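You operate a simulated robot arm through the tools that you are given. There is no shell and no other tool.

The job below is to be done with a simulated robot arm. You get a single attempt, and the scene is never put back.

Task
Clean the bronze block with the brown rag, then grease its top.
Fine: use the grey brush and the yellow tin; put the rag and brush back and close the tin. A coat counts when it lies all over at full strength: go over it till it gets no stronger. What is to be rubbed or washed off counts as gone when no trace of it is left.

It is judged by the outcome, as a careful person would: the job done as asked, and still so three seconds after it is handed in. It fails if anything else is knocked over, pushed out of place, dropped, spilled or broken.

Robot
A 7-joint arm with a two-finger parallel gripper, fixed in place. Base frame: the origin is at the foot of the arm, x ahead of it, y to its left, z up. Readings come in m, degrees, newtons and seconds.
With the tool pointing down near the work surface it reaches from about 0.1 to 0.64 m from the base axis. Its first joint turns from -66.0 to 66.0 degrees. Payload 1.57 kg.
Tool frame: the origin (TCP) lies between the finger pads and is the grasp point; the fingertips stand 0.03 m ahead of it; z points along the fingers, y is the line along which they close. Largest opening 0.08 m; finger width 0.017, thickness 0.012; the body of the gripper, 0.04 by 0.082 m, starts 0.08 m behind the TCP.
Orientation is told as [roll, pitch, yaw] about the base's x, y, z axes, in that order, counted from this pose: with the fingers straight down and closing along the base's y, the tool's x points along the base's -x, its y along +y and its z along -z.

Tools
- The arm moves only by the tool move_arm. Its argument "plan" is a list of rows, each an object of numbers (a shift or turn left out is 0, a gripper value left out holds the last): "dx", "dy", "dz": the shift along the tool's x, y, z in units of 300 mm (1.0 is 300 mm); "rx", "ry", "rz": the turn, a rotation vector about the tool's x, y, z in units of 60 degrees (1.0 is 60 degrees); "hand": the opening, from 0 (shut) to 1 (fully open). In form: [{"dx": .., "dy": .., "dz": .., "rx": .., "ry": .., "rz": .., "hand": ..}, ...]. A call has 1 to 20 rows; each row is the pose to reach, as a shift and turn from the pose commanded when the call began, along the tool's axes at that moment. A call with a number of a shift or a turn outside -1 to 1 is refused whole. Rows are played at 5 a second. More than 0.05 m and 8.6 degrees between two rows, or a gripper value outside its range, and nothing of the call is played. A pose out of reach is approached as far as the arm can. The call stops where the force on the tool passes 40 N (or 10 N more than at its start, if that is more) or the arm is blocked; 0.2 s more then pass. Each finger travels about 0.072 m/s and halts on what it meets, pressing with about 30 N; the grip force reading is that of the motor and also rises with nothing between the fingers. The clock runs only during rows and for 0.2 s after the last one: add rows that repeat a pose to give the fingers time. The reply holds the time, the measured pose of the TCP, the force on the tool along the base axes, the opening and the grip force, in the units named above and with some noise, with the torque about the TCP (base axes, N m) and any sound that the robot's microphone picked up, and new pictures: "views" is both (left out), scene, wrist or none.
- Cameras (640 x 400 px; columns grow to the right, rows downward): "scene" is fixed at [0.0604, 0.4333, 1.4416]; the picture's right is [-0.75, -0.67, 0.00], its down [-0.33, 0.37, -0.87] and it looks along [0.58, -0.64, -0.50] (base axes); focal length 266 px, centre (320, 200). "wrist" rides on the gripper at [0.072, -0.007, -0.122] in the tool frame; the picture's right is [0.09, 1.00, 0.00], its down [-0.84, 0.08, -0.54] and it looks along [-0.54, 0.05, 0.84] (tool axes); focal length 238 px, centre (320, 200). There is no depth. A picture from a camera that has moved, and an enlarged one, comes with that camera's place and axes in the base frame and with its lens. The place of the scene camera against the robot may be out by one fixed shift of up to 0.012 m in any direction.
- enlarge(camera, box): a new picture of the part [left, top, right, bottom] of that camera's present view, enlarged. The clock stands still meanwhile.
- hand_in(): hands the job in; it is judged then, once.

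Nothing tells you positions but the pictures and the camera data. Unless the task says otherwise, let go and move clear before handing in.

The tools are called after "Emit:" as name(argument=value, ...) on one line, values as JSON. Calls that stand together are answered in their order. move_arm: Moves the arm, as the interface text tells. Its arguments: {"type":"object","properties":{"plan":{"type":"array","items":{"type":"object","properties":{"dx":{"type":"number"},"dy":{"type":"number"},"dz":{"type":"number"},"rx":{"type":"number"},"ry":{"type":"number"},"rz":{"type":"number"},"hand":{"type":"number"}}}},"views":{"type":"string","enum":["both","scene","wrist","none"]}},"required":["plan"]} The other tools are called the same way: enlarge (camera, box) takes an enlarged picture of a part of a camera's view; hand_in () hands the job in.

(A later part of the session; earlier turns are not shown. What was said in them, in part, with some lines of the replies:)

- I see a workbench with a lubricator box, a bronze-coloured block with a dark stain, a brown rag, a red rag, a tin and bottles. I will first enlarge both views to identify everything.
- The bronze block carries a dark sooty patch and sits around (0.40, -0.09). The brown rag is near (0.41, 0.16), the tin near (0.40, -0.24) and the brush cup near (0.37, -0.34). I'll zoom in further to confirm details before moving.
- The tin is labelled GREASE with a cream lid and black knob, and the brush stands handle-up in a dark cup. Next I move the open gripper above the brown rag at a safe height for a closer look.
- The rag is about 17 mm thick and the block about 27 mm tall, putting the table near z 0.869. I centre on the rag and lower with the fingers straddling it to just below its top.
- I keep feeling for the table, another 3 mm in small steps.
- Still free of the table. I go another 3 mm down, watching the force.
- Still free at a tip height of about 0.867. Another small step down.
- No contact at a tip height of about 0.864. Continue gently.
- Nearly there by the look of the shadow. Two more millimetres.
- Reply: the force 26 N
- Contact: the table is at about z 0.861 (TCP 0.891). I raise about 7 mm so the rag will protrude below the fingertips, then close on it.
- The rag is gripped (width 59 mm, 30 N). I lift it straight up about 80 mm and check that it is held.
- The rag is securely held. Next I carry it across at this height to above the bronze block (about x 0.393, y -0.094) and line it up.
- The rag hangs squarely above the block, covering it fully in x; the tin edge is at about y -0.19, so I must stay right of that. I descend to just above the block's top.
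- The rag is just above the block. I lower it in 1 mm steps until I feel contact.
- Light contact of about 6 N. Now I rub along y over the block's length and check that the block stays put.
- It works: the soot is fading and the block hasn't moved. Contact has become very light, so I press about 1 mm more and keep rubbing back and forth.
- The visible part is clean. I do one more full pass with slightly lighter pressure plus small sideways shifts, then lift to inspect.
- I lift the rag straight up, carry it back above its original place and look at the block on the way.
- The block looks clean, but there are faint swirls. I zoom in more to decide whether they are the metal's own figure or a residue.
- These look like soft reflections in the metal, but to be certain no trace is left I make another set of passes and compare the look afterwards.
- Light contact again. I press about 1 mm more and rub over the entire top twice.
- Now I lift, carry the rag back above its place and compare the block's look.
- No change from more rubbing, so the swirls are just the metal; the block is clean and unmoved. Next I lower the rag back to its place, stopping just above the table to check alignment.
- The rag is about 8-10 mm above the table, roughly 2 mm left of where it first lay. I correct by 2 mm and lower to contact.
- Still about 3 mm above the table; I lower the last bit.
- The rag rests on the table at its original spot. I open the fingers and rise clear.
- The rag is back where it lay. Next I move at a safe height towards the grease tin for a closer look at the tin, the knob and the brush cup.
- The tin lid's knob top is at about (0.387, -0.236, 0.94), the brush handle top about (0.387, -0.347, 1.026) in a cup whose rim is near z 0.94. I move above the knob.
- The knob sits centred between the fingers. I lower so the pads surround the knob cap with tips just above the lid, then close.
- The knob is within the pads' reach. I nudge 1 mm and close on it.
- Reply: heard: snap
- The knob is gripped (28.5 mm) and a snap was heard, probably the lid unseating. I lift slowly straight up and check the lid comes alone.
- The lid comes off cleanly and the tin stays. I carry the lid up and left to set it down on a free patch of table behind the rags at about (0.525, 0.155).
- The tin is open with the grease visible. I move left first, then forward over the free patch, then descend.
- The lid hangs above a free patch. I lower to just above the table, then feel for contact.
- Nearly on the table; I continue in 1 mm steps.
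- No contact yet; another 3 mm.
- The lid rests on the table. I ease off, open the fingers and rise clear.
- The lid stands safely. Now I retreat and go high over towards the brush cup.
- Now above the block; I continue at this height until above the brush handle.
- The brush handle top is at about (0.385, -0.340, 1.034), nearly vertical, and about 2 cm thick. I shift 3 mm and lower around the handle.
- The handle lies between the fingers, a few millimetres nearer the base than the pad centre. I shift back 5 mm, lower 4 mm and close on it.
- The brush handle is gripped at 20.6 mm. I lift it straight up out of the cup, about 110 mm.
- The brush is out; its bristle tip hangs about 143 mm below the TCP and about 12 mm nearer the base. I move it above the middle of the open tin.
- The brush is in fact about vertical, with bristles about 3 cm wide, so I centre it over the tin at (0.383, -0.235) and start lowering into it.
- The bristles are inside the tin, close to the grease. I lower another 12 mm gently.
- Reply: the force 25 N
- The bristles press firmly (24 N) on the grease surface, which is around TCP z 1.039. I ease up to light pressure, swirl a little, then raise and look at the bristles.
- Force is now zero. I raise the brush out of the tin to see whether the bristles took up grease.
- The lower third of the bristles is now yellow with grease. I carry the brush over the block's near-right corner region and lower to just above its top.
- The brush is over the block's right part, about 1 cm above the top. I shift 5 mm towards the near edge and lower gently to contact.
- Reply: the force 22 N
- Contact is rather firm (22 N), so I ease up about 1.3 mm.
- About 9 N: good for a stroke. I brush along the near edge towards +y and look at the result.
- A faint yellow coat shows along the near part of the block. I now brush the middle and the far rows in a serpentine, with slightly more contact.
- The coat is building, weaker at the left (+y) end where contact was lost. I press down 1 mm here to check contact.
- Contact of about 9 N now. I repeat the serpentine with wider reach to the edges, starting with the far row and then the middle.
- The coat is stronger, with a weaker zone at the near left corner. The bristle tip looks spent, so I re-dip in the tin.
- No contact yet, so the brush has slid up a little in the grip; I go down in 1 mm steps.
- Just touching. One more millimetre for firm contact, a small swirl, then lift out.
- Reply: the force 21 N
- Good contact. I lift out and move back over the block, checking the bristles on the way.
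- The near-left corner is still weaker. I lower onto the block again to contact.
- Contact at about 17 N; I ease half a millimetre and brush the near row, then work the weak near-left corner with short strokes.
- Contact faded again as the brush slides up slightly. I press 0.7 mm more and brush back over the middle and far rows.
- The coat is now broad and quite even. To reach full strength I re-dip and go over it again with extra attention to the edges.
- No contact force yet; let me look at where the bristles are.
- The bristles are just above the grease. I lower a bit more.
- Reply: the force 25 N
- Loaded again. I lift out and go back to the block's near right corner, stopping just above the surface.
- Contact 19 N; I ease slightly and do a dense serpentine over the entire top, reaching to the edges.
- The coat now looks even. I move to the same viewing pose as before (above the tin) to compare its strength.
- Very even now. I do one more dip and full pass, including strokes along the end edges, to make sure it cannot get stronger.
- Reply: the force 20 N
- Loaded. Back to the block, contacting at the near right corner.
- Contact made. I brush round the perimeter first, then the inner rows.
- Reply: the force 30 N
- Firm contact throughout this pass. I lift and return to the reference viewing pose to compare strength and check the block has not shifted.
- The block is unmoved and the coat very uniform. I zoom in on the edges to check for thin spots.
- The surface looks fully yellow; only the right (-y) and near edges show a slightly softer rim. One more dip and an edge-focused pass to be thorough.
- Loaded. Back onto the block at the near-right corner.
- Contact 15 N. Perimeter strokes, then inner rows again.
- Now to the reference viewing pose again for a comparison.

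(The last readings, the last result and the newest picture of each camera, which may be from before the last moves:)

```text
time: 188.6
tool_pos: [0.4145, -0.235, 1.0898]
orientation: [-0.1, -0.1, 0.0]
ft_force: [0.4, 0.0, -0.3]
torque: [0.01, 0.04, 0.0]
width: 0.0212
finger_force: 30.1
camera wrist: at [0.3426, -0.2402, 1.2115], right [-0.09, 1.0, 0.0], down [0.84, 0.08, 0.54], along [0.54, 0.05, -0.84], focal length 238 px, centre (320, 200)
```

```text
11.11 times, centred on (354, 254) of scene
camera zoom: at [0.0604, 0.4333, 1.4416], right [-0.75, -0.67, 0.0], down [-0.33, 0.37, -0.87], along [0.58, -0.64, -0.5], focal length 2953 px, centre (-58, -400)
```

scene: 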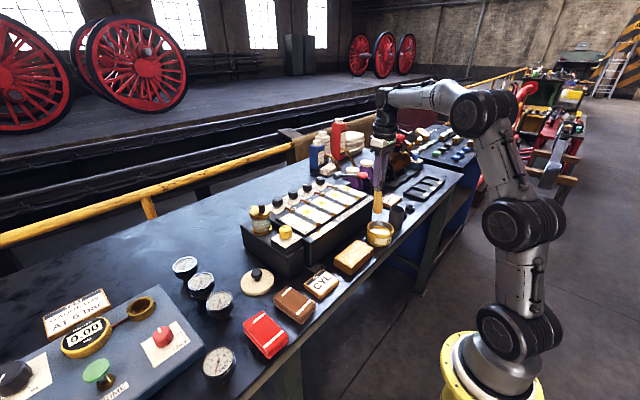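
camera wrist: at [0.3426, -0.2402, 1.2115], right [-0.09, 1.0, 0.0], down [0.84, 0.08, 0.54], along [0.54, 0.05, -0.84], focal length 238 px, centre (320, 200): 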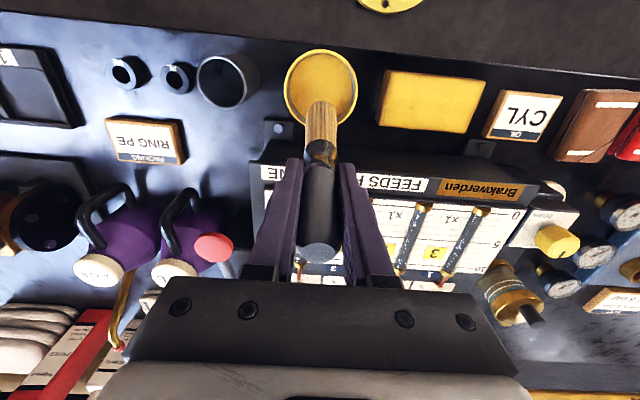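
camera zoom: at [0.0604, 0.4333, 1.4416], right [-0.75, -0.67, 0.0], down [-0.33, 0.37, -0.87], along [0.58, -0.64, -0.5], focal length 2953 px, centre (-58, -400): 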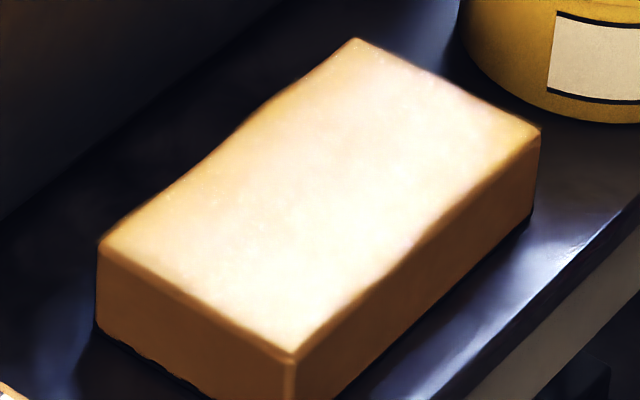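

No visible change from the last pass, so the coat is at full strength. Now I carry the brush back above its cup.

Emit:
move_arm(plan=[{"dz": -0.07, "hand": 0}, {"dz": -0.07, "dx": 0.03, "dy": -0.09}, {"dz": -0.07, "dx": 0.06, "dy": -0.18}, {"dz": -0.07, "dx": 0.09, "dy": -0.27}, {"dz": -0.07, "dx": 0.107, "dy": -0.351}, {"dz": -0.07, "dx": 0.107, "dy": -0.351}, {"dz": -0.07, "dx": 0.107, "dy": -0.351}], views="wrist")

Emit:
enlarge(camera="wrist", box=[220, 60, 420, 200])

Emit:
enlarge(camera="scene", box=[360, 150, 440, 240])

```text
time: 190.2
tool_pos: [0.38, -0.3421, 1.1102]
orientation: [0.1, 0.0, 0.0]
ft_force: [0.3, 0.2, -1.3]
torque: [-0.03, 0.01, 0.0]
width: 0.0214
finger_force: 29.3
camera wrist: at [0.3085, -0.3492, 1.2323], right [-0.09, 1.0, 0.0], down [0.84, 0.08, 0.54], along [0.54, 0.05, -0.84], focal length 238 px, centre (320, 200)
```

wrist: 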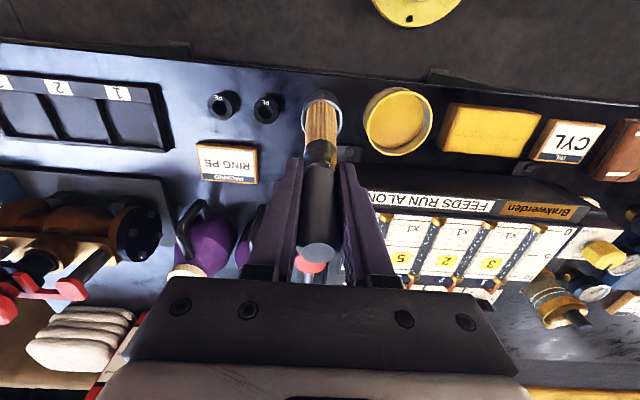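

```text
2.86 times, centred on (320, 130) of wrist
camera zoom: at [0.3085, -0.3492, 1.2323], right [-0.09, 1.0, 0.0], down [0.84, 0.08, 0.54], along [0.54, 0.05, -0.84], focal length 681 px, centre (320, 400)
```

zoom: 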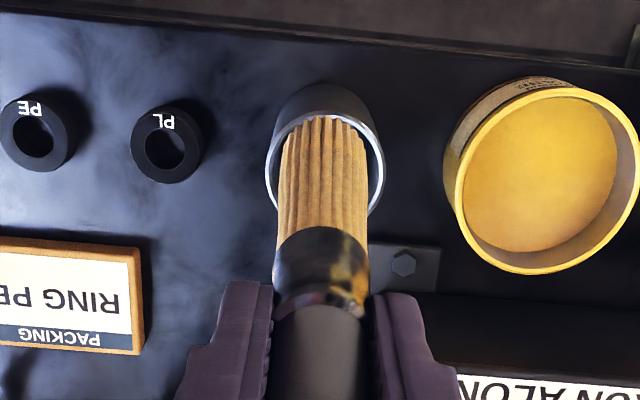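

```text
4.44 times, centred on (400, 195) of scene
camera zoom: at [0.0604, 0.4333, 1.4416], right [-0.75, -0.67, 0.0], down [-0.33, 0.37, -0.87], along [0.58, -0.64, -0.5], focal length 1181 px, centre (-36, 222)
```

zoom: 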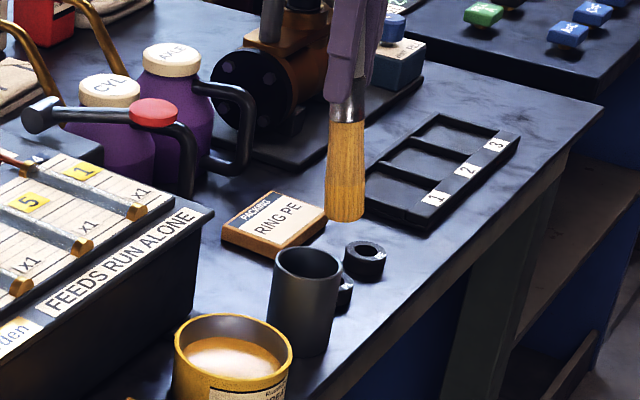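

Over the cup, I see the brush has tilted about 6° in the grip (tip towards the base). I turn the tool 6° about its y axis to set the brush upright before lowering it.

Emit:
move_arm(plan=[{"ry": -0.05, "hand": 0}, {"ry": -0.1}, {"ry": -0.1}], views="wrist")

Emit:
enlarge(camera="wrist", box=[220, 60, 420, 200])

Emit:
enlarge(camera="scene", box=[360, 150, 440, 240])

```text
time: 191.0
tool_pos: [0.3818, -0.3415, 1.1123]
orientation: [0.0, -6.0, 0.0]
ft_force: [-0.6, -0.7, -1.4]
torque: [0.0, -0.01, -0.02]
width: 0.0212
finger_force: 29.9
camera wrist: at [0.2975, -0.3478, 1.2242], right [-0.09, 1.0, -0.01], down [0.78, 0.08, 0.63], along [0.62, 0.05, -0.78], focal length 238 px, centre (320, 200)
```

wrist: 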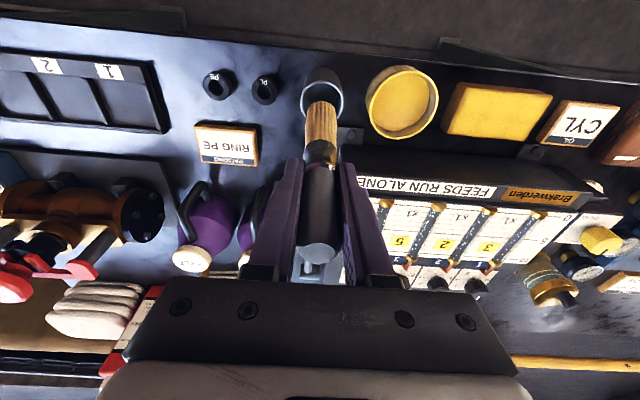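

```text
2.86 times, centred on (320, 130) of wrist
camera zoom: at [0.2975, -0.3478, 1.2242], right [-0.09, 1.0, -0.01], down [0.78, 0.08, 0.63], along [0.62, 0.05, -0.78], focal length 681 px, centre (320, 400)
```

zoom: 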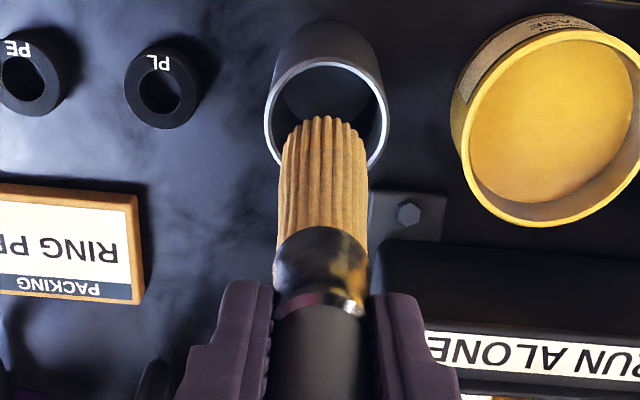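

```text
4.44 times, centred on (400, 195) of scene
camera zoom: at [0.0604, 0.4333, 1.4416], right [-0.75, -0.67, 0.0], down [-0.33, 0.37, -0.87], along [0.58, -0.64, -0.5], focal length 1181 px, centre (-36, 222)
```

zoom: 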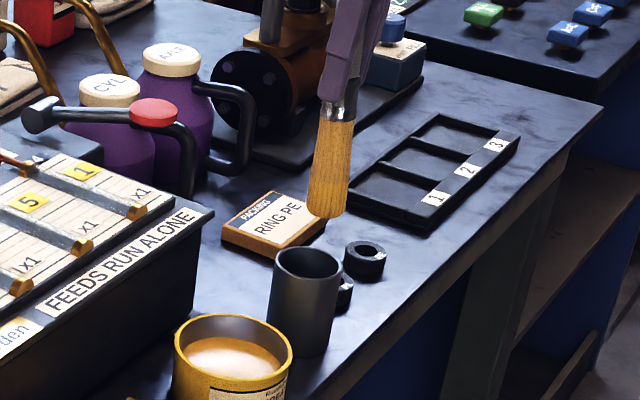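

The brush now hangs upright and centred over the cup. I lower it vertically into the cup.

Emit:
move_arm(plan=[{"dx": 0.0105, "dz": 0.0995, "dy": 0.002, "hand": 0}, {"dx": 0.0209, "dz": 0.1989, "dy": 0.004}, {"dx": 0.0279, "dz": 0.2652, "dy": 0.004}, {"dx": 0.0348, "dz": 0.3315, "dy": 0.004}, {"dx": 0.0348, "dz": 0.3315, "dy": 0.004}], views="wrist")

Emit:
enlarge(camera="wrist", box=[220, 60, 420, 200])

Emit:
enlarge(camera="scene", box=[360, 150, 440, 240])

```text
time: 192.2
tool_pos: [0.3835, -0.34, 1.0104]
orientation: [0.0, -5.9, -0.1]
ft_force: [-0.4, -0.4, -0.4]
torque: [-0.01, 0.05, 0.0]
width: 0.0212
finger_force: 30.1
camera wrist: at [0.2984, -0.3462, 1.1237], right [-0.09, 1.0, -0.01], down [0.78, 0.08, 0.63], along [0.62, 0.05, -0.78], focal length 238 px, centre (320, 200)
```

wrist: 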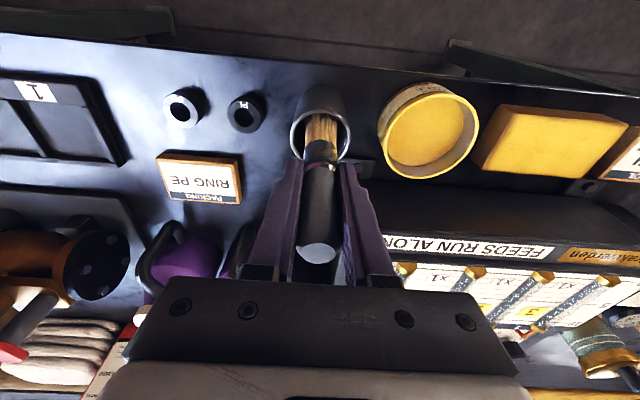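

```text
2.86 times, centred on (320, 130) of wrist
camera zoom: at [0.2984, -0.3462, 1.1237], right [-0.09, 1.0, -0.01], down [0.78, 0.08, 0.63], along [0.62, 0.05, -0.78], focal length 681 px, centre (320, 400)
```

zoom: 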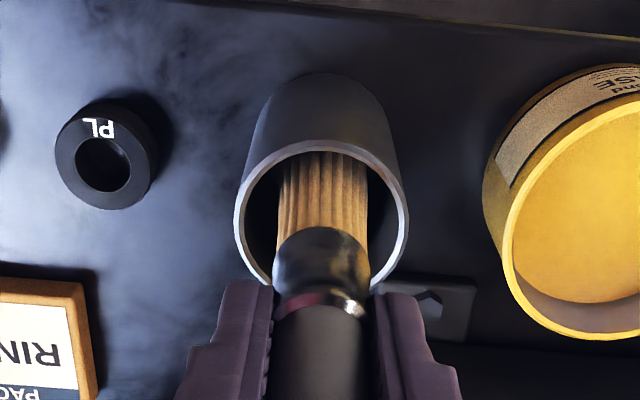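

```text
4.44 times, centred on (400, 195) of scene
camera zoom: at [0.0604, 0.4333, 1.4416], right [-0.75, -0.67, 0.0], down [-0.33, 0.37, -0.87], along [0.58, -0.64, -0.5], focal length 1181 px, centre (-36, 222)
```

zoom: 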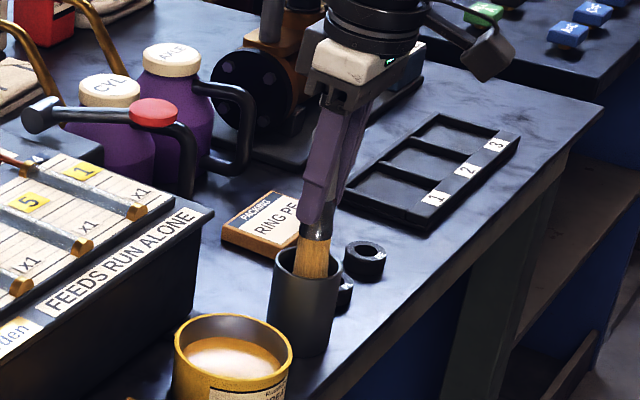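

Bristles are inside the cup without touching. I continue down until it rests on the cup's floor.

Emit:
move_arm(plan=[{"dx": 0.0026, "dz": 0.0249, "hand": 0}, {"dx": 0.0045, "dz": 0.0431}, {"dx": 0.0052, "dz": 0.0497}, {"dx": 0.0056, "dz": 0.053}, {"dx": 0.0056, "dz": 0.053}], views="none")

```text
time: 193.4
tool_pos: [0.3832, -0.3397, 0.9929]
orientation: [0.0, -6.0, -0.1]
ft_force: [-0.2, -0.4, -0.7]
torque: [0.02, -0.02, 0.02]
width: 0.0214
finger_force: 29.4
```

Emit:
move_arm(plan=[{"dx": 0.0004, "dz": 0.0033, "hand": 0}, {"dx": 0.0007, "dz": 0.0067}, {"dx": 0.0011, "dz": 0.01}, {"dx": 0.0011, "dz": 0.01}], views="none")

```text
time: 194.4
tool_pos: [0.3829, -0.3391, 0.9913]
orientation: [-0.2, -6.1, 0.0]
ft_force: [-0.1, 0.2, 5.0]
torque: [0.06, -0.04, -0.01]
width: 0.0213
finger_force: 29.9
```

The brush stands on the cup floor (5 N). I open the fingers gently and retract upward.

Emit:
move_arm(plan=[{"hand": 0.3}, {"hand": 0.4}, {"hand": 0.55}, {"hand": 0.75}, {"hand": 0.75}, {"dx": -0.007, "dz": -0.0663}, {"dx": -0.0174, "dz": -0.1658}, {"dx": -0.0314, "dz": -0.2984}, {"dx": -0.0453, "dz": -0.431}, {"dx": -0.0453, "dz": -0.431}], views="both")

Emit:
enlarge(camera="scene", box=[360, 150, 440, 240])

Emit:
enlarge(camera="wrist", box=[220, 40, 420, 180])

```text
time: 196.6
tool_pos: [0.3833, -0.3395, 1.12]
orientation: [0.1, -5.9, -0.1]
ft_force: [-0.2, 0.3, 0.1]
torque: [0.02, 0.01, 0.02]
width: 0.0599
finger_force: 0.0
camera wrist: at [0.2984, -0.3471, 1.233], right [-0.09, 1.0, -0.01], down [0.78, 0.08, 0.63], along [0.62, 0.05, -0.78], focal length 238 px, centre (320, 200)
```

scene: 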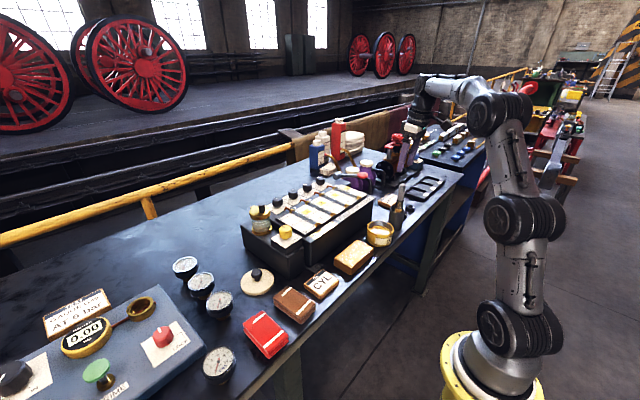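
wrist: 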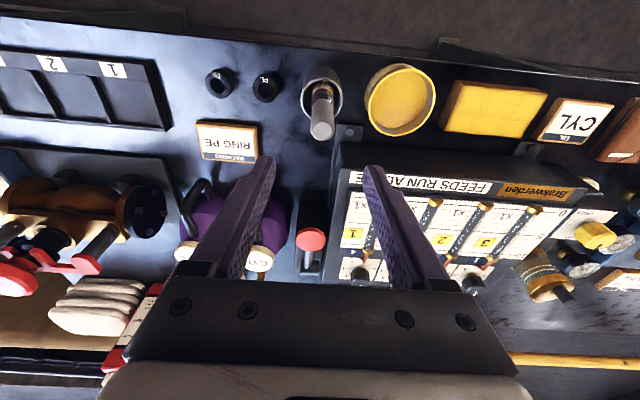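

```text
4.44 times, centred on (400, 195) of scene
camera zoom: at [0.0604, 0.4333, 1.4416], right [-0.75, -0.67, 0.0], down [-0.33, 0.37, -0.87], along [0.58, -0.64, -0.5], focal length 1181 px, centre (-36, 222)
```

zoom: 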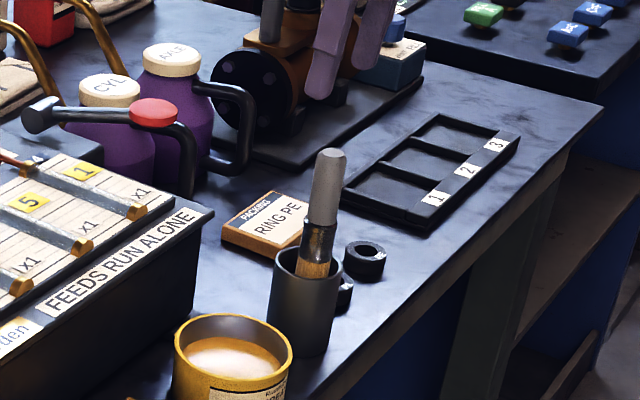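

```text
2.86 times, centred on (320, 110) of wrist
camera zoom: at [0.2984, -0.3471, 1.233], right [-0.09, 1.0, -0.01], down [0.78, 0.08, 0.63], along [0.62, 0.05, -0.78], focal length 681 px, centre (320, 457)
```

zoom: 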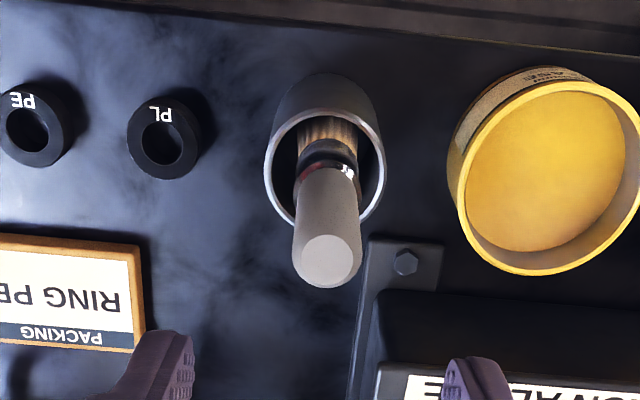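

The brush stands upright in its cup. I level the tool again and head back towards the lid at a safe height.

Emit:
move_arm(plan=[{"ry": 0.05, "hand": 0.8}, {"ry": 0.1}, {"ry": 0.1}], views="none")

Emit:
move_arm(plan=[{"dy": 0.1, "hand": 0.8}, {"dy": 0.22}, {"dy": 0.35}, {"dy": 0.48}, {"dy": 0.61}, {"dy": 0.74}, {"dy": 0.87}, {"dy": 1.0}, {"dy": 1.0}], views="wrist")

Emit:
enlarge(camera="wrist", box=[80, 40, 340, 200])

```text
time: 197.4
tool_pos: [0.3824, -0.3387, 1.1191]
orientation: [0.1, 0.1, -0.1]
ft_force: [-0.9, -0.4, 1.0]
torque: [-0.02, -0.02, 0.0]
width: 0.0644
finger_force: 0.0
```

```text
time: 199.4
tool_pos: [0.3833, -0.0396, 1.1186]
orientation: [0.1, 0.1, -0.1]
ft_force: [0.3, -0.2, 0.2]
torque: [-0.04, -0.03, 0.0]
width: 0.0643
finger_force: 0.0
camera wrist: at [0.312, -0.0461, 1.2405], right [-0.09, 1.0, 0.0], down [0.84, 0.08, 0.54], along [0.54, 0.05, -0.84], focal length 238 px, centre (320, 200)
```

wrist: 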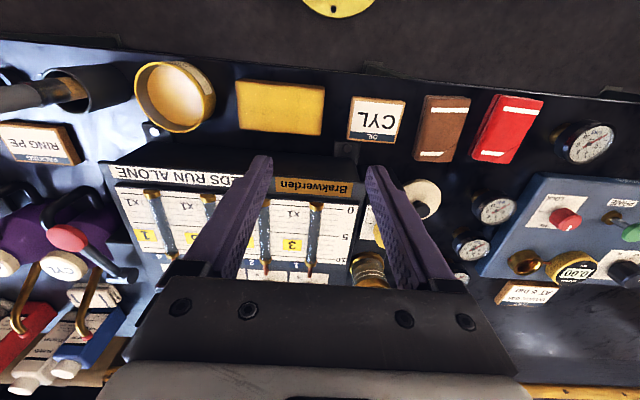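

```text
2.46 times, centred on (210, 120) of wrist
camera zoom: at [0.312, -0.0461, 1.2405], right [-0.09, 1.0, 0.0], down [0.84, 0.08, 0.54], along [0.54, 0.05, -0.84], focal length 587 px, centre (591, 397)
```

zoom: 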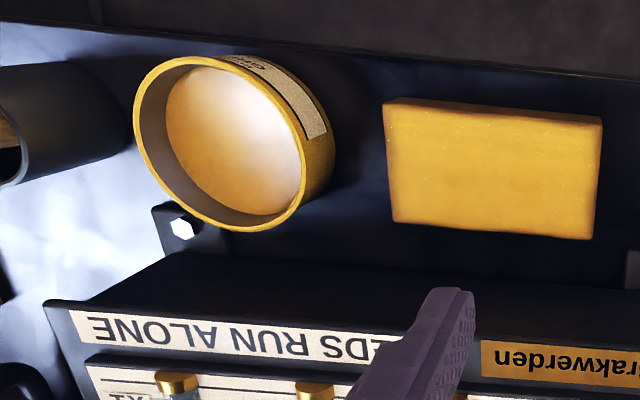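

The coat is uniform. I continue to above the lid.

Emit:
move_arm(plan=[{"dy": 0.12, "hand": 0.8}, {"dy": 0.25}, {"dy": 0.38}, {"dy": 0.51}, {"dy": 0.645}, {"dy": 0.645, "dx": -0.12}, {"dy": 0.645, "dx": -0.25}, {"dy": 0.645, "dx": -0.38, "dz": 0.05}, {"dy": 0.645, "dx": -0.5, "dz": 0.12}, {"dy": 0.645, "dx": -0.526, "dz": 0.22}, {"dy": 0.645, "dx": -0.526, "dz": 0.3}, {"dy": 0.645, "dx": -0.526, "dz": 0.3}], views="wrist")

Emit:
enlarge(camera="wrist", box=[200, 40, 440, 240])

```text
time: 202.0
tool_pos: [0.5405, 0.1557, 1.0295]
orientation: [0.0, 0.0, 0.0]
ft_force: [0.3, 0.0, -0.3]
torque: [0.0, -0.01, -0.02]
width: 0.0639
finger_force: 0.1
camera wrist: at [0.4688, 0.1491, 1.1511], right [-0.09, 1.0, 0.0], down [0.84, 0.08, 0.54], along [0.54, 0.05, -0.84], focal length 238 px, centre (320, 200)
```

wrist: 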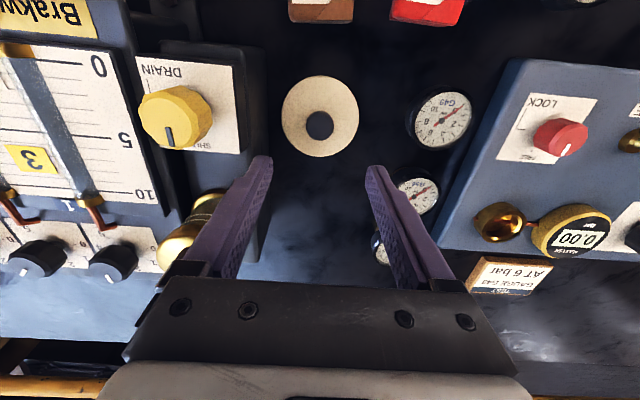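

```text
2.00 times, centred on (320, 140) of wrist
camera zoom: at [0.4688, 0.1491, 1.1511], right [-0.09, 1.0, 0.0], down [0.84, 0.08, 0.54], along [0.54, 0.05, -0.84], focal length 477 px, centre (320, 320)
```

zoom: 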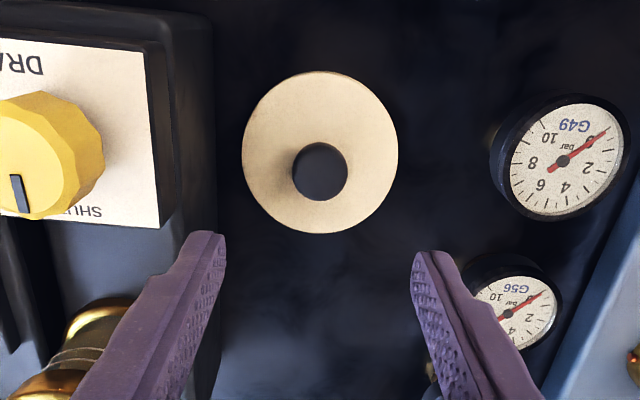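

The lid's knob is exactly below. I lower to the same grasp height as when I released it and close.

Emit:
move_arm(plan=[{"dz": 0.1, "hand": 0.8}, {"dz": 0.2}, {"dz": 0.29}, {"dz": 0.35}, {"dz": 0.385}, {"dz": 0.398}, {"dz": 0.398}, {"dz": 0.398, "hand": 0.55}, {"dz": 0.398, "hand": 0.42}, {"dz": 0.398, "hand": 0.35}, {"dz": 0.398, "hand": 0.2}, {"dz": 0.398, "hand": 0.0}, {"dz": 0.398, "hand": 0.0}], views="none")

Emit:
enlarge(camera="scene", box=[220, 240, 300, 300])

```text
time: 204.8
tool_pos: [0.5396, 0.1563, 0.9105]
orientation: [0.0, 0.0, -0.1]
ft_force: [0.4, -0.5, 0.6]
torque: [-0.01, 0.0, -0.02]
width: 0.0284
finger_force: 30.0
```

```text
6.67 times, centred on (260, 270) of scene
camera zoom: at [0.0604, 0.4333, 1.4416], right [-0.75, -0.67, 0.0], down [-0.33, 0.37, -0.87], along [0.58, -0.64, -0.5], focal length 1772 px, centre (720, -267)
```

zoom: 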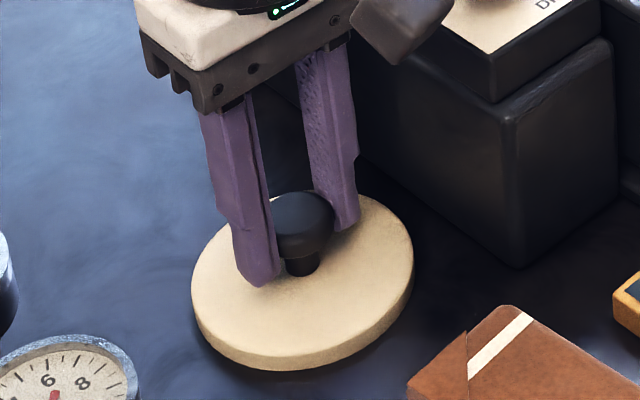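

The lid is gripped again. I lift it and carry it back along the same way.

Emit:
move_arm(plan=[{"dz": -0.06, "hand": 0}, {"dz": -0.15}, {"dz": -0.28}, {"dz": -0.4}, {"dz": -0.4, "dx": 0.12}, {"dz": -0.4, "dx": 0.25}, {"dz": -0.4, "dx": 0.38}, {"dz": -0.4, "dx": 0.506}, {"dz": -0.4, "dx": 0.506, "dy": -0.12}, {"dz": -0.4, "dx": 0.506, "dy": -0.25}, {"dz": -0.4, "dx": 0.506, "dy": -0.38}, {"dz": -0.4, "dx": 0.506, "dy": -0.51}, {"dz": -0.4, "dx": 0.506, "dy": -0.64}, {"dz": -0.4, "dx": 0.506, "dy": -0.77}, {"dz": -0.4, "dx": 0.506, "dy": -0.9}, {"dz": -0.4, "dx": 0.506, "dy": -0.98}, {"dz": -0.4, "dx": 0.506, "dy": -0.98}], views="none")

Emit:
move_arm(plan=[{"dy": -0.1, "hand": 0}, {"dy": -0.2}, {"dy": -0.28}, {"dy": -0.319}, {"dy": -0.319}, {"dy": -0.319}], views="both")

Emit:
enlarge(camera="scene", box=[340, 180, 420, 250])

Emit:
enlarge(camera="wrist", box=[200, 40, 440, 240])

```text
time: 208.4
tool_pos: [0.3884, -0.1398, 1.0318]
orientation: [0.0, 0.0, -0.1]
ft_force: [0.3, 0.5, -1.3]
torque: [0.02, 0.0, 0.01]
width: 0.0283
finger_force: 29.8
```

```text
time: 209.8
tool_pos: [0.3882, -0.2365, 1.0307]
orientation: [0.0, 0.0, -0.1]
ft_force: [0.4, 0.2, -1.4]
torque: [-0.01, -0.02, 0.01]
width: 0.0285
finger_force: 29.2
camera wrist: at [0.3165, -0.2425, 1.1524], right [-0.09, 1.0, 0.0], down [0.84, 0.08, 0.54], along [0.54, 0.05, -0.84], focal length 238 px, centre (320, 200)
```

scene: 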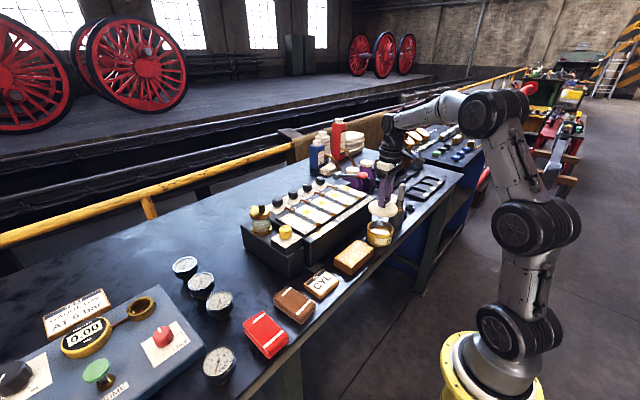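
wrist: 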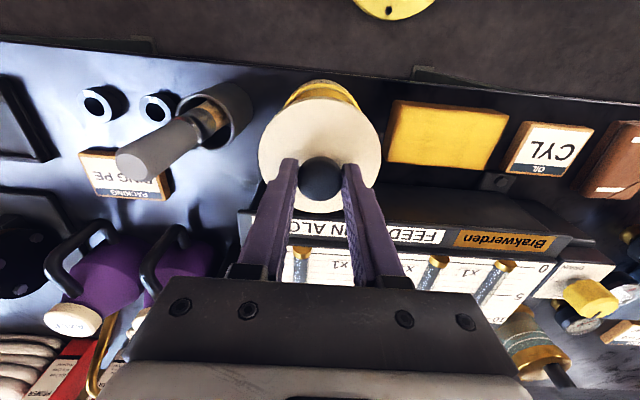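

```text
5.71 times, centred on (380, 215) of scene
camera zoom: at [0.0604, 0.4333, 1.4416], right [-0.75, -0.67, 0.0], down [-0.33, 0.37, -0.87], along [0.58, -0.64, -0.5], focal length 1519 px, centre (-23, 114)
```

zoom: 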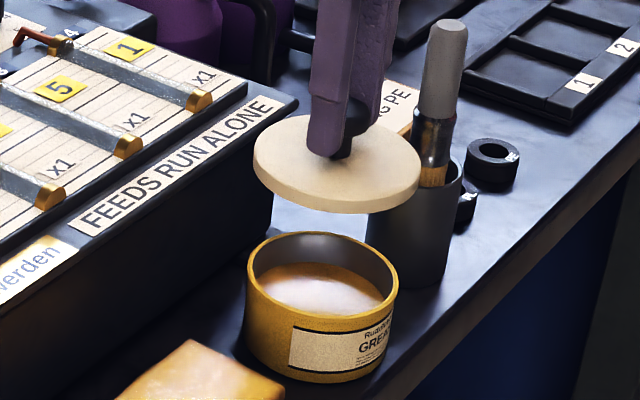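

```text
2.00 times, centred on (320, 140) of wrist
camera zoom: at [0.3165, -0.2425, 1.1524], right [-0.09, 1.0, 0.0], down [0.84, 0.08, 0.54], along [0.54, 0.05, -0.84], focal length 477 px, centre (320, 320)
```

zoom: 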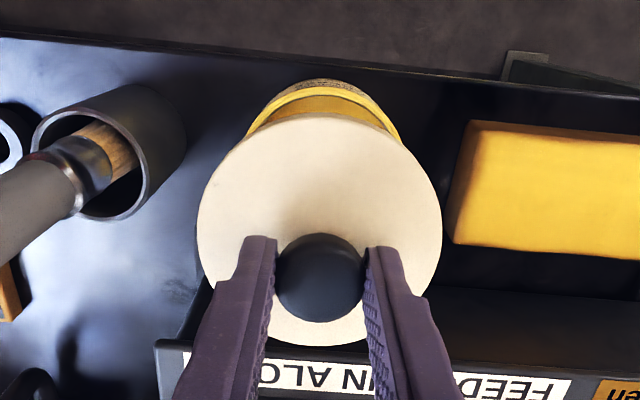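

The lid is aligned above the tin. I lower it to just above the rim and check.

Emit:
move_arm(plan=[{"dz": 0.07, "hand": 0}, {"dz": 0.14}, {"dz": 0.19}, {"dz": 0.22}, {"dz": 0.22}, {"dz": 0.22}], views="wrist")

Emit:
enlarge(camera="scene", box=[350, 190, 420, 250])

Emit:
enlarge(camera="wrist", box=[220, 60, 420, 220])

```text
time: 211.2
tool_pos: [0.3868, -0.235, 0.9665]
orientation: [-0.1, 0.0, 0.0]
ft_force: [0.7, 0.0, -0.6]
torque: [0.01, -0.01, 0.03]
width: 0.0282
finger_force: 30.5
camera wrist: at [0.3147, -0.2411, 1.0878], right [-0.09, 1.0, 0.0], down [0.84, 0.08, 0.54], along [0.54, 0.05, -0.84], focal length 238 px, centre (320, 200)
```

wrist: 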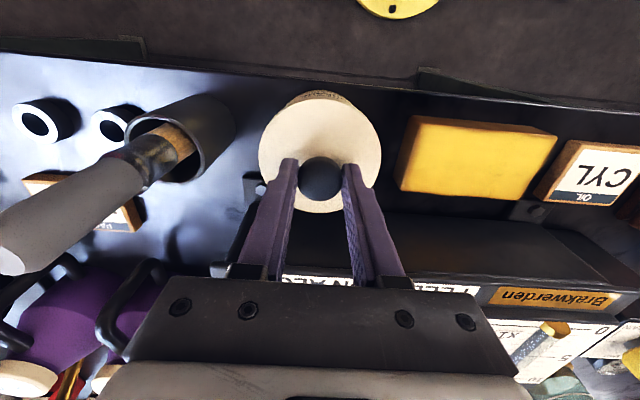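

```text
6.67 times, centred on (385, 220) of scene
camera zoom: at [0.0604, 0.4333, 1.4416], right [-0.75, -0.67, 0.0], down [-0.33, 0.37, -0.87], along [0.58, -0.64, -0.5], focal length 1772 px, centre (-113, 67)
```

zoom: 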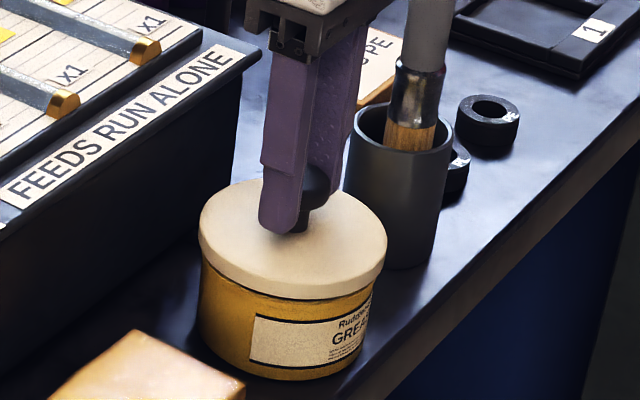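

```text
2.50 times, centred on (320, 140) of wrist
camera zoom: at [0.3147, -0.2411, 1.0878], right [-0.09, 1.0, 0.0], down [0.84, 0.08, 0.54], along [0.54, 0.05, -0.84], focal length 596 px, centre (320, 350)
```

zoom: 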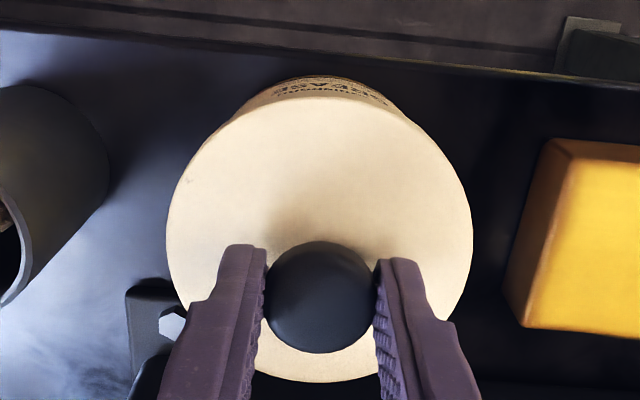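

The lid is well centred on the tin. I lower until it seats, feeling for contact and listening for a snap.

Emit:
move_arm(plan=[{"dz": 0.01, "hand": 0}, {"dz": 0.02}, {"dz": 0.0233}, {"dz": 0.0267}, {"dz": 0.0267}], views="none")

```text
time: 212.4
tool_pos: [0.3881, -0.2343, 0.9571]
orientation: [0.0, 0.0, 0.0]
ft_force: [1.0, 0.2, 0.1]
torque: [-0.02, 0.01, 0.02]
width: 0.0283
finger_force: 29.9
```

Emit:
move_arm(plan=[{"dz": 0.0033, "hand": 0}, {"dz": 0.0067}, {"dz": 0.01}, {"dz": 0.01}], views="none")

Emit:
enlarge(camera="scene", box=[350, 190, 420, 250])

```text
time: 213.4
tool_pos: [0.3888, -0.2336, 0.9545]
orientation: [-0.1, -0.2, -0.2]
ft_force: [-6.6, 3.8, 16.8]
torque: [0.12, 0.32, 0.0]
width: 0.0282
finger_force: 30.5
```

```text
6.67 times, centred on (385, 220) of scene
camera zoom: at [0.06, 0.4336, 1.4415], right [-0.75, -0.67, 0.0], down [-0.33, 0.37, -0.87], along [0.58, -0.65, -0.5], focal length 1772 px, centre (-113, 67)
```

zoom: 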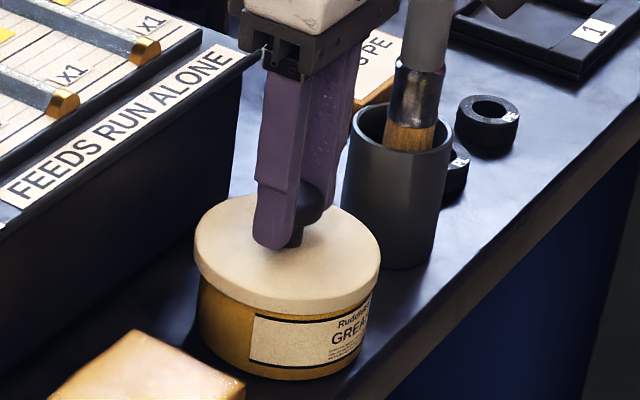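

The lid sits on the rim (17 N). I press about 1 mm more to see whether it snaps shut.

Emit:
move_arm(plan=[{"dz": 0.002, "hand": 0}, {"dz": 0.0035}, {"dz": 0.0035}], views="none")

```text
time: 214.2
tool_pos: [0.39, -0.2357, 0.9553]
orientation: [-0.1, -0.2, -0.2]
ft_force: [-9.4, 5.9, 26.7]
torque: [0.21, 0.21, -0.08]
width: 0.0283
finger_force: 30.0
```

No snap yet. I ease the pressure off and open the fingers gently, watching for the lid to settle.

Emit:
move_arm(plan=[{"dz": -0.005, "hand": 0}, {"dz": -0.009}, {"dz": -0.009}, {"dz": -0.009, "hand": 0.45}, {"dz": -0.009, "hand": 0.65}, {"dz": -0.009, "hand": 0.8}, {"dz": -0.009, "hand": 0.8}], views="wrist")

Emit:
enlarge(camera="scene", box=[350, 190, 420, 250])

Emit:
enlarge(camera="wrist", box=[220, 60, 420, 220])

```text
time: 215.8
tool_pos: [0.3897, -0.2352, 0.9571]
orientation: [0.0, 0.0, 0.0]
ft_force: [0.2, 0.2, 0.1]
torque: [0.0, -0.02, 0.01]
width: 0.0641
finger_force: 0.0
heard: snap
camera wrist: at [0.3172, -0.2416, 1.0779], right [-0.09, 1.0, 0.0], down [0.84, 0.08, 0.54], along [0.54, 0.05, -0.84], focal length 238 px, centre (320, 200)
```

wrist: 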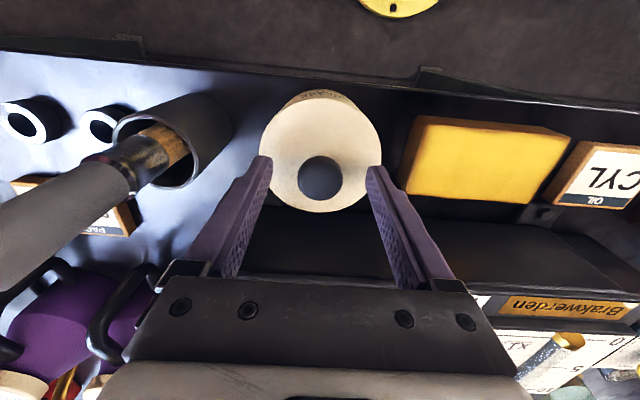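

```text
6.67 times, centred on (385, 220) of scene
camera zoom: at [0.0604, 0.4333, 1.4416], right [-0.75, -0.67, 0.0], down [-0.33, 0.37, -0.87], along [0.58, -0.64, -0.5], focal length 1772 px, centre (-113, 67)
```

zoom: 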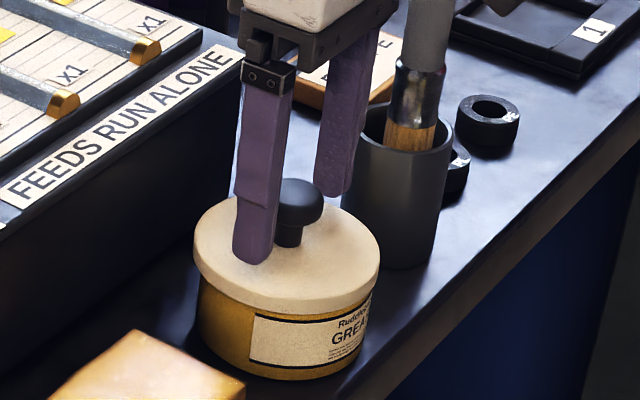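

```text
2.50 times, centred on (320, 140) of wrist
camera zoom: at [0.3172, -0.2416, 1.0779], right [-0.09, 1.0, 0.0], down [0.84, 0.08, 0.54], along [0.54, 0.05, -0.84], focal length 596 px, centre (320, 350)
```

zoom: 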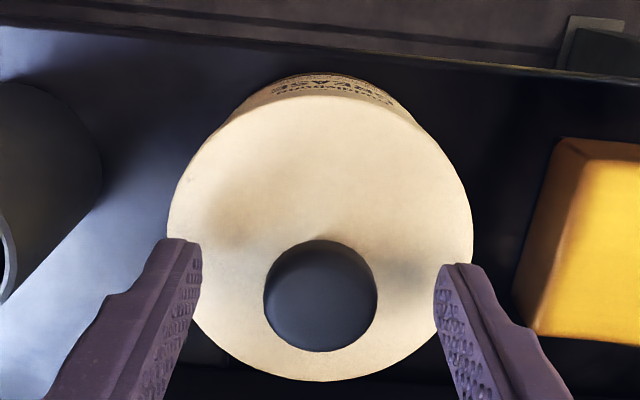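

A snap was heard on release: the tin is closed. I rise clear and take a full look around.

Emit:
move_arm(plan=[{"dz": -0.06, "hand": 0.8}, {"dz": -0.15}, {"dz": -0.28}, {"dz": -0.42}, {"dz": -0.56}, {"dz": -0.6, "dx": 0.1, "dy": 0.05}, {"dz": -0.65, "dx": 0.2, "dy": 0.1}, {"dz": -0.7, "dx": 0.3, "dy": 0.2}, {"dz": -0.75, "dx": 0.3, "dy": 0.28}, {"dz": -0.75, "dx": 0.3, "dy": 0.28}], views="both")

Emit:
enlarge(camera="scene", box=[330, 170, 430, 280])

Emit:
enlarge(camera="scene", box=[230, 190, 400, 350])

Emit:
enlarge(camera="wrist", box=[160, 80, 420, 240])

```text
time: 218.0
tool_pos: [0.3004, -0.151, 1.1797]
orientation: [0.0, 0.0, -0.1]
ft_force: [0.1, 0.0, -0.7]
torque: [-0.01, -0.01, 0.02]
width: 0.0641
finger_force: 0.0
camera wrist: at [0.2288, -0.1567, 1.3015], right [-0.09, 1.0, 0.0], down [0.84, 0.08, 0.54], along [0.54, 0.05, -0.84], focal length 238 px, centre (320, 200)
```

scene: 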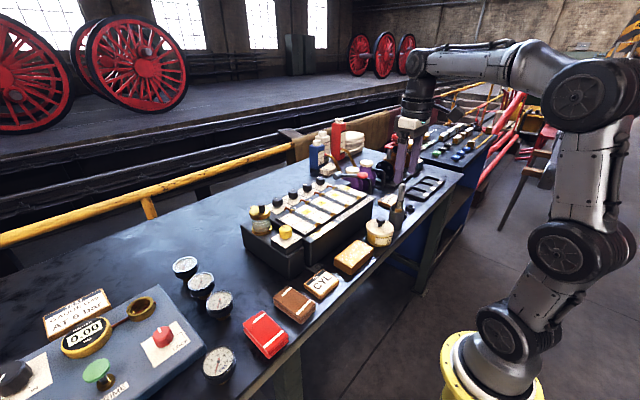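
wrist: 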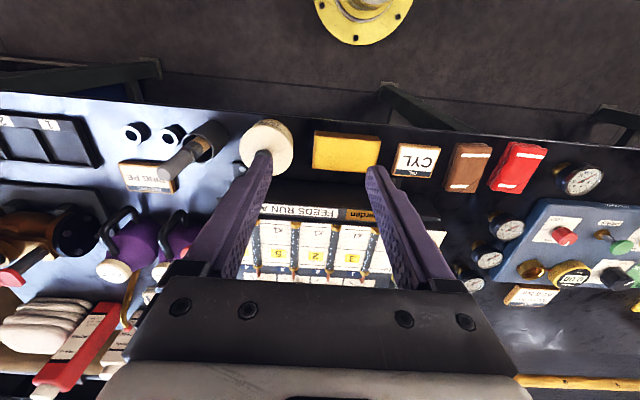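

```text
3.64 times, centred on (380, 225) of scene
camera zoom: at [0.0604, 0.4333, 1.4416], right [-0.75, -0.67, 0.0], down [-0.33, 0.37, -0.87], along [0.58, -0.64, -0.5], focal length 966 px, centre (102, 109)
```

zoom: 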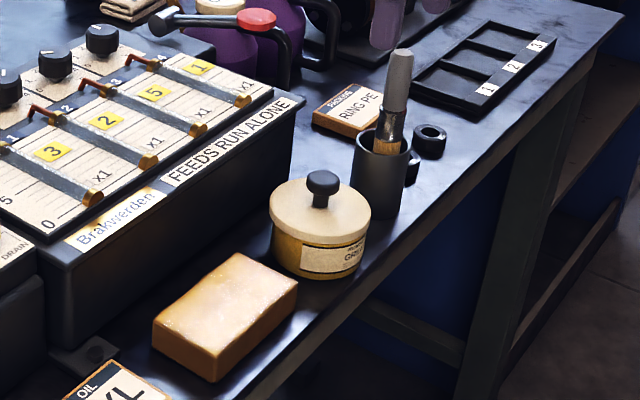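

```text
2.50 times, centred on (315, 270) of scene
camera zoom: at [0.0604, 0.4333, 1.4416], right [-0.75, -0.67, 0.0], down [-0.33, 0.37, -0.87], along [0.58, -0.64, -0.5], focal length 664 px, centre (332, 25)
```

zoom: 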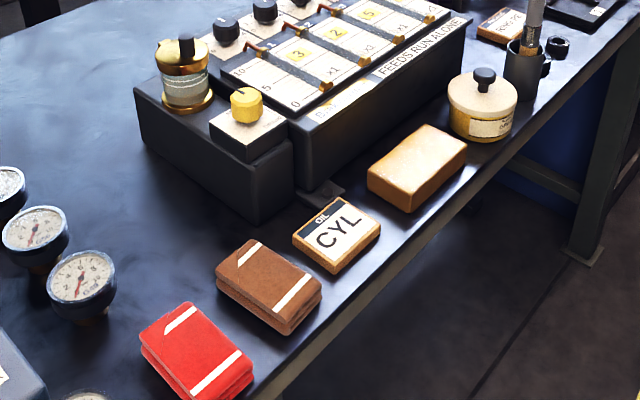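

```text
2.46 times, centred on (290, 160) of wrist
camera zoom: at [0.2288, -0.1567, 1.3015], right [-0.09, 1.0, 0.0], down [0.84, 0.08, 0.54], along [0.54, 0.05, -0.84], focal length 587 px, centre (394, 298)
```

zoom: 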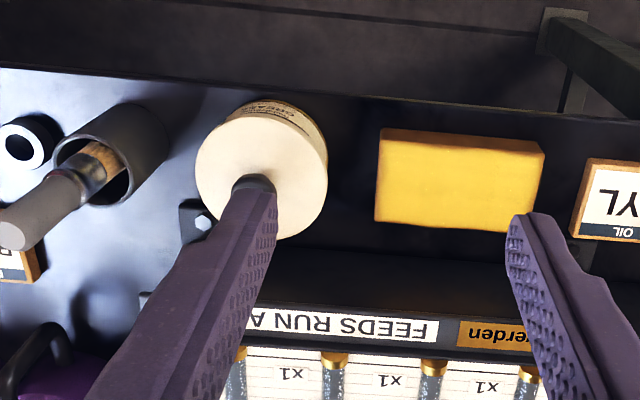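

All items look back in place. Before handing in I take one close look straight down at the block's coat, including its edges.

Emit:
move_arm(plan=[{"dx": -0.08, "dy": 0.04, "dz": 0.08, "hand": 0.8}, {"dx": -0.16, "dy": 0.08, "dz": 0.16}, {"dx": -0.24, "dy": 0.12, "dz": 0.24}, {"dx": -0.32, "dy": 0.16, "dz": 0.32}, {"dx": -0.36, "dy": 0.19, "dz": 0.42}, {"dx": -0.36, "dy": 0.19, "dz": 0.5}, {"dx": -0.36, "dy": 0.19, "dz": 0.5}], views="wrist")

Emit:
enlarge(camera="wrist", box=[220, 30, 420, 160])

Emit:
enlarge(camera="wrist", box=[230, 50, 330, 150])

Emit:
enlarge(camera="wrist", box=[320, 50, 420, 150])

```text
time: 219.6
tool_pos: [0.4056, -0.0902, 1.028]
orientation: [0.1, 0.0, -0.1]
ft_force: [0.4, 0.0, -0.1]
torque: [-0.01, -0.01, 0.03]
width: 0.064
finger_force: 0.1
camera wrist: at [0.3329, -0.097, 1.1497], right [-0.09, 1.0, 0.0], down [0.84, 0.08, 0.54], along [0.54, 0.05, -0.84], focal length 238 px, centre (320, 200)
```

wrist: 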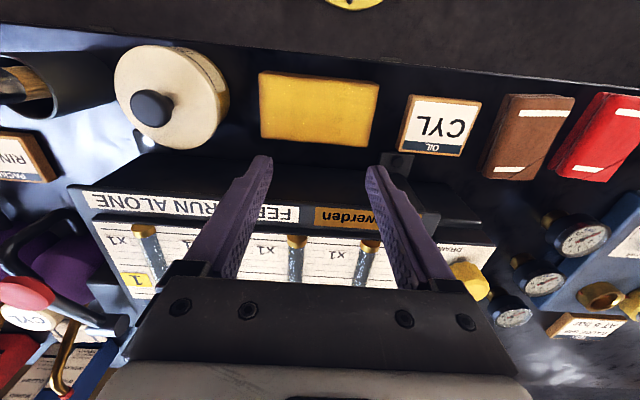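

```text
3.08 times, centred on (320, 95) of wrist
camera zoom: at [0.3329, -0.097, 1.1497], right [-0.09, 1.0, 0.0], down [0.84, 0.08, 0.54], along [0.54, 0.05, -0.84], focal length 733 px, centre (320, 523)
```

zoom: 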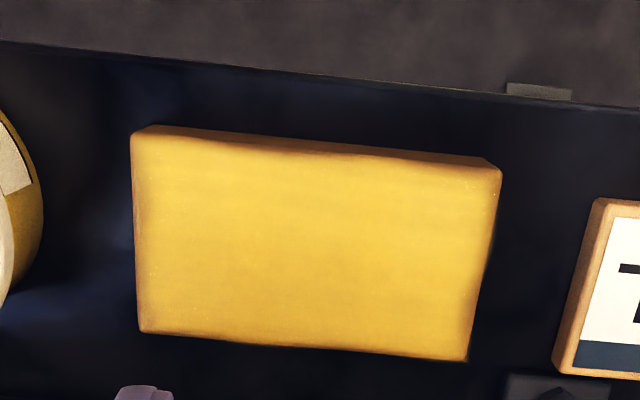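

```text
4.00 times, centred on (280, 100) of wrist
camera zoom: at [0.3329, -0.097, 1.1497], right [-0.09, 1.0, 0.0], down [0.84, 0.08, 0.54], along [0.54, 0.05, -0.84], focal length 953 px, centre (480, 600)
```

zoom: 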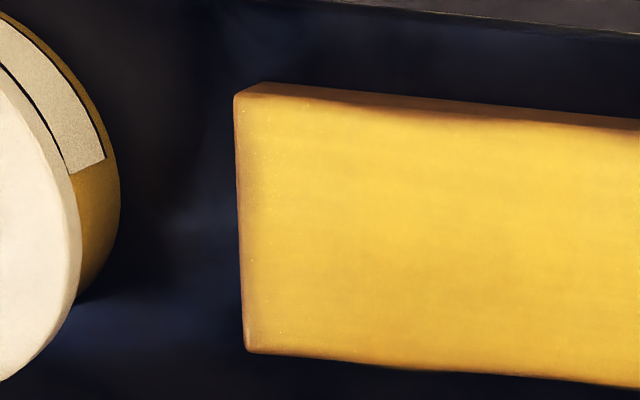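

```text
4.00 times, centred on (370, 100) of wrist
camera zoom: at [0.3329, -0.097, 1.1497], right [-0.09, 1.0, 0.0], down [0.84, 0.08, 0.54], along [0.54, 0.05, -0.84], focal length 953 px, centre (120, 600)
```

zoom: 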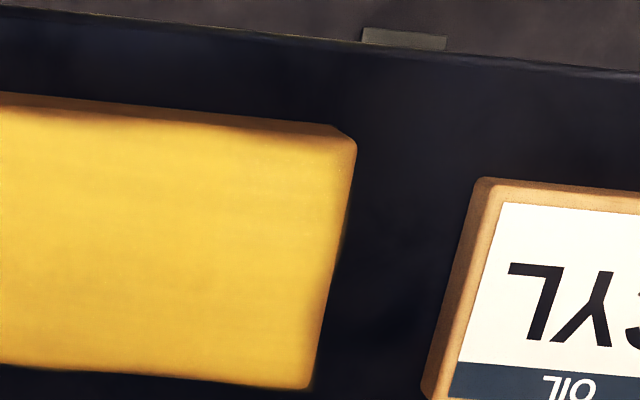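

The coat is even and full right to the edges, and nothing is out of place. I move the arm clear up to about its starting pose.

Emit:
move_arm(plan=[{"dz": -0.12, "hand": 1}, {"dz": -0.25}, {"dz": -0.38, "dx": 0.08}, {"dz": -0.5, "dx": 0.16}, {"dz": -0.6, "dx": 0.25, "dy": -0.06}, {"dz": -0.7, "dx": 0.33, "dy": -0.12}, {"dz": -0.8, "dx": 0.41, "dy": -0.18}, {"dz": -0.8, "dx": 0.41, "dy": -0.18}], views="both")

Emit:
enlarge(camera="scene", box=[300, 100, 480, 280])

```text
time: 221.4
tool_pos: [0.284, -0.1489, 1.2705]
orientation: [0.0, -0.1, -0.1]
ft_force: [0.2, -0.8, -0.5]
torque: [-0.04, -0.02, 0.04]
width: 0.0799
finger_force: 0.1
camera wrist: at [0.2113, -0.1555, 1.3931], right [-0.09, 1.0, 0.0], down [0.84, 0.08, 0.54], along [0.54, 0.05, -0.84], focal length 238 px, centre (320, 200)
```

scene: 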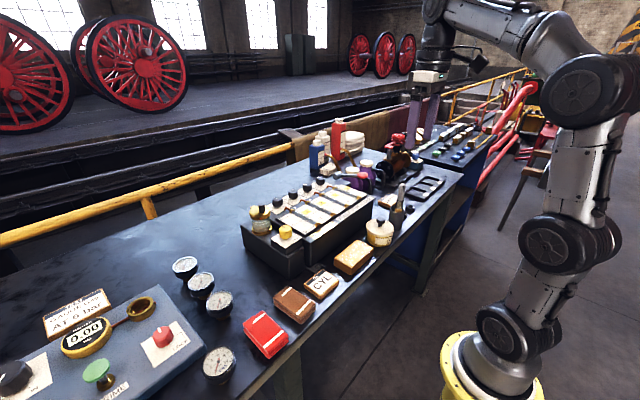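
wrist: 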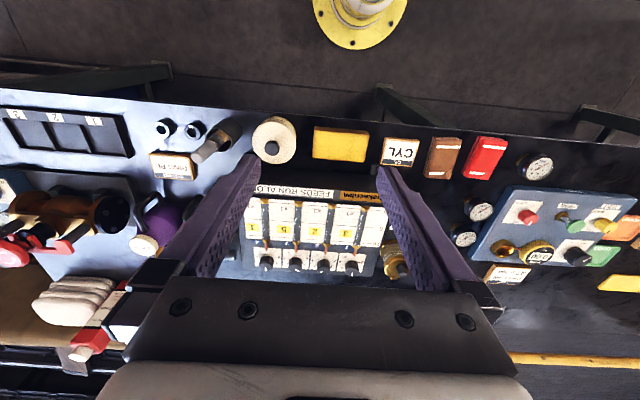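

```text
2.22 times, centred on (390, 190) of scene
camera zoom: at [0.0604, 0.4333, 1.4416], right [-0.75, -0.67, 0.0], down [-0.33, 0.37, -0.87], along [0.58, -0.64, -0.5], focal length 591 px, centre (164, 222)
```

zoom: 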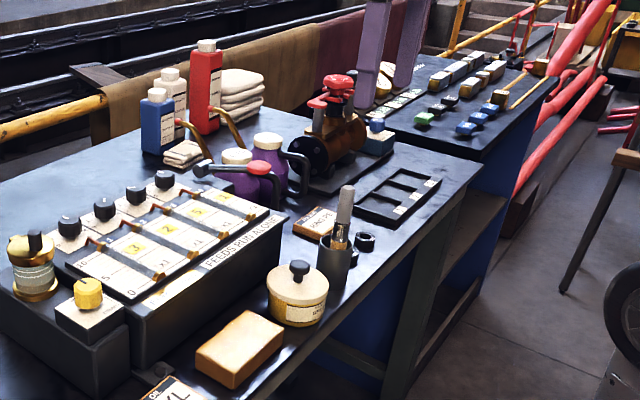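

The block is clean and greased over its whole top. The rag is back in its place, the brush stands in its cup, the tin is closed, and the arm is clear with the gripper empty, so I hand the job in.

Emit:
hand_in()

```text
The job is handed in.
```

I cleaned the bronze block with the brown rag, greased its whole top, and handed the job in. I don't have the judge's verdict.

- **Cleaning:** The dark patch rubbed off the top. Extra passes changed nothing further, so I took the faint swirls left in the metal to be its own look.
- **Greasing:** I dipped the grey brush in the yellow tin five times, the last pass mainly for the edges. The coat looked an even yellow and showed no visible change from the last pass.
- **Putting back:** The rag is back within about a millimetre of where it lay, and the brush stands upright in its cup. The tin's lid gave a snap as I let go, so I take it as closed; it may sit 1–2 mm off its original position.

The brush slid and tilted a little in the grip while I was greasing, so I straightened it before putting it back. I saw nothing else knocked over, moved or spilled. The arm is clear with the gripper empty.
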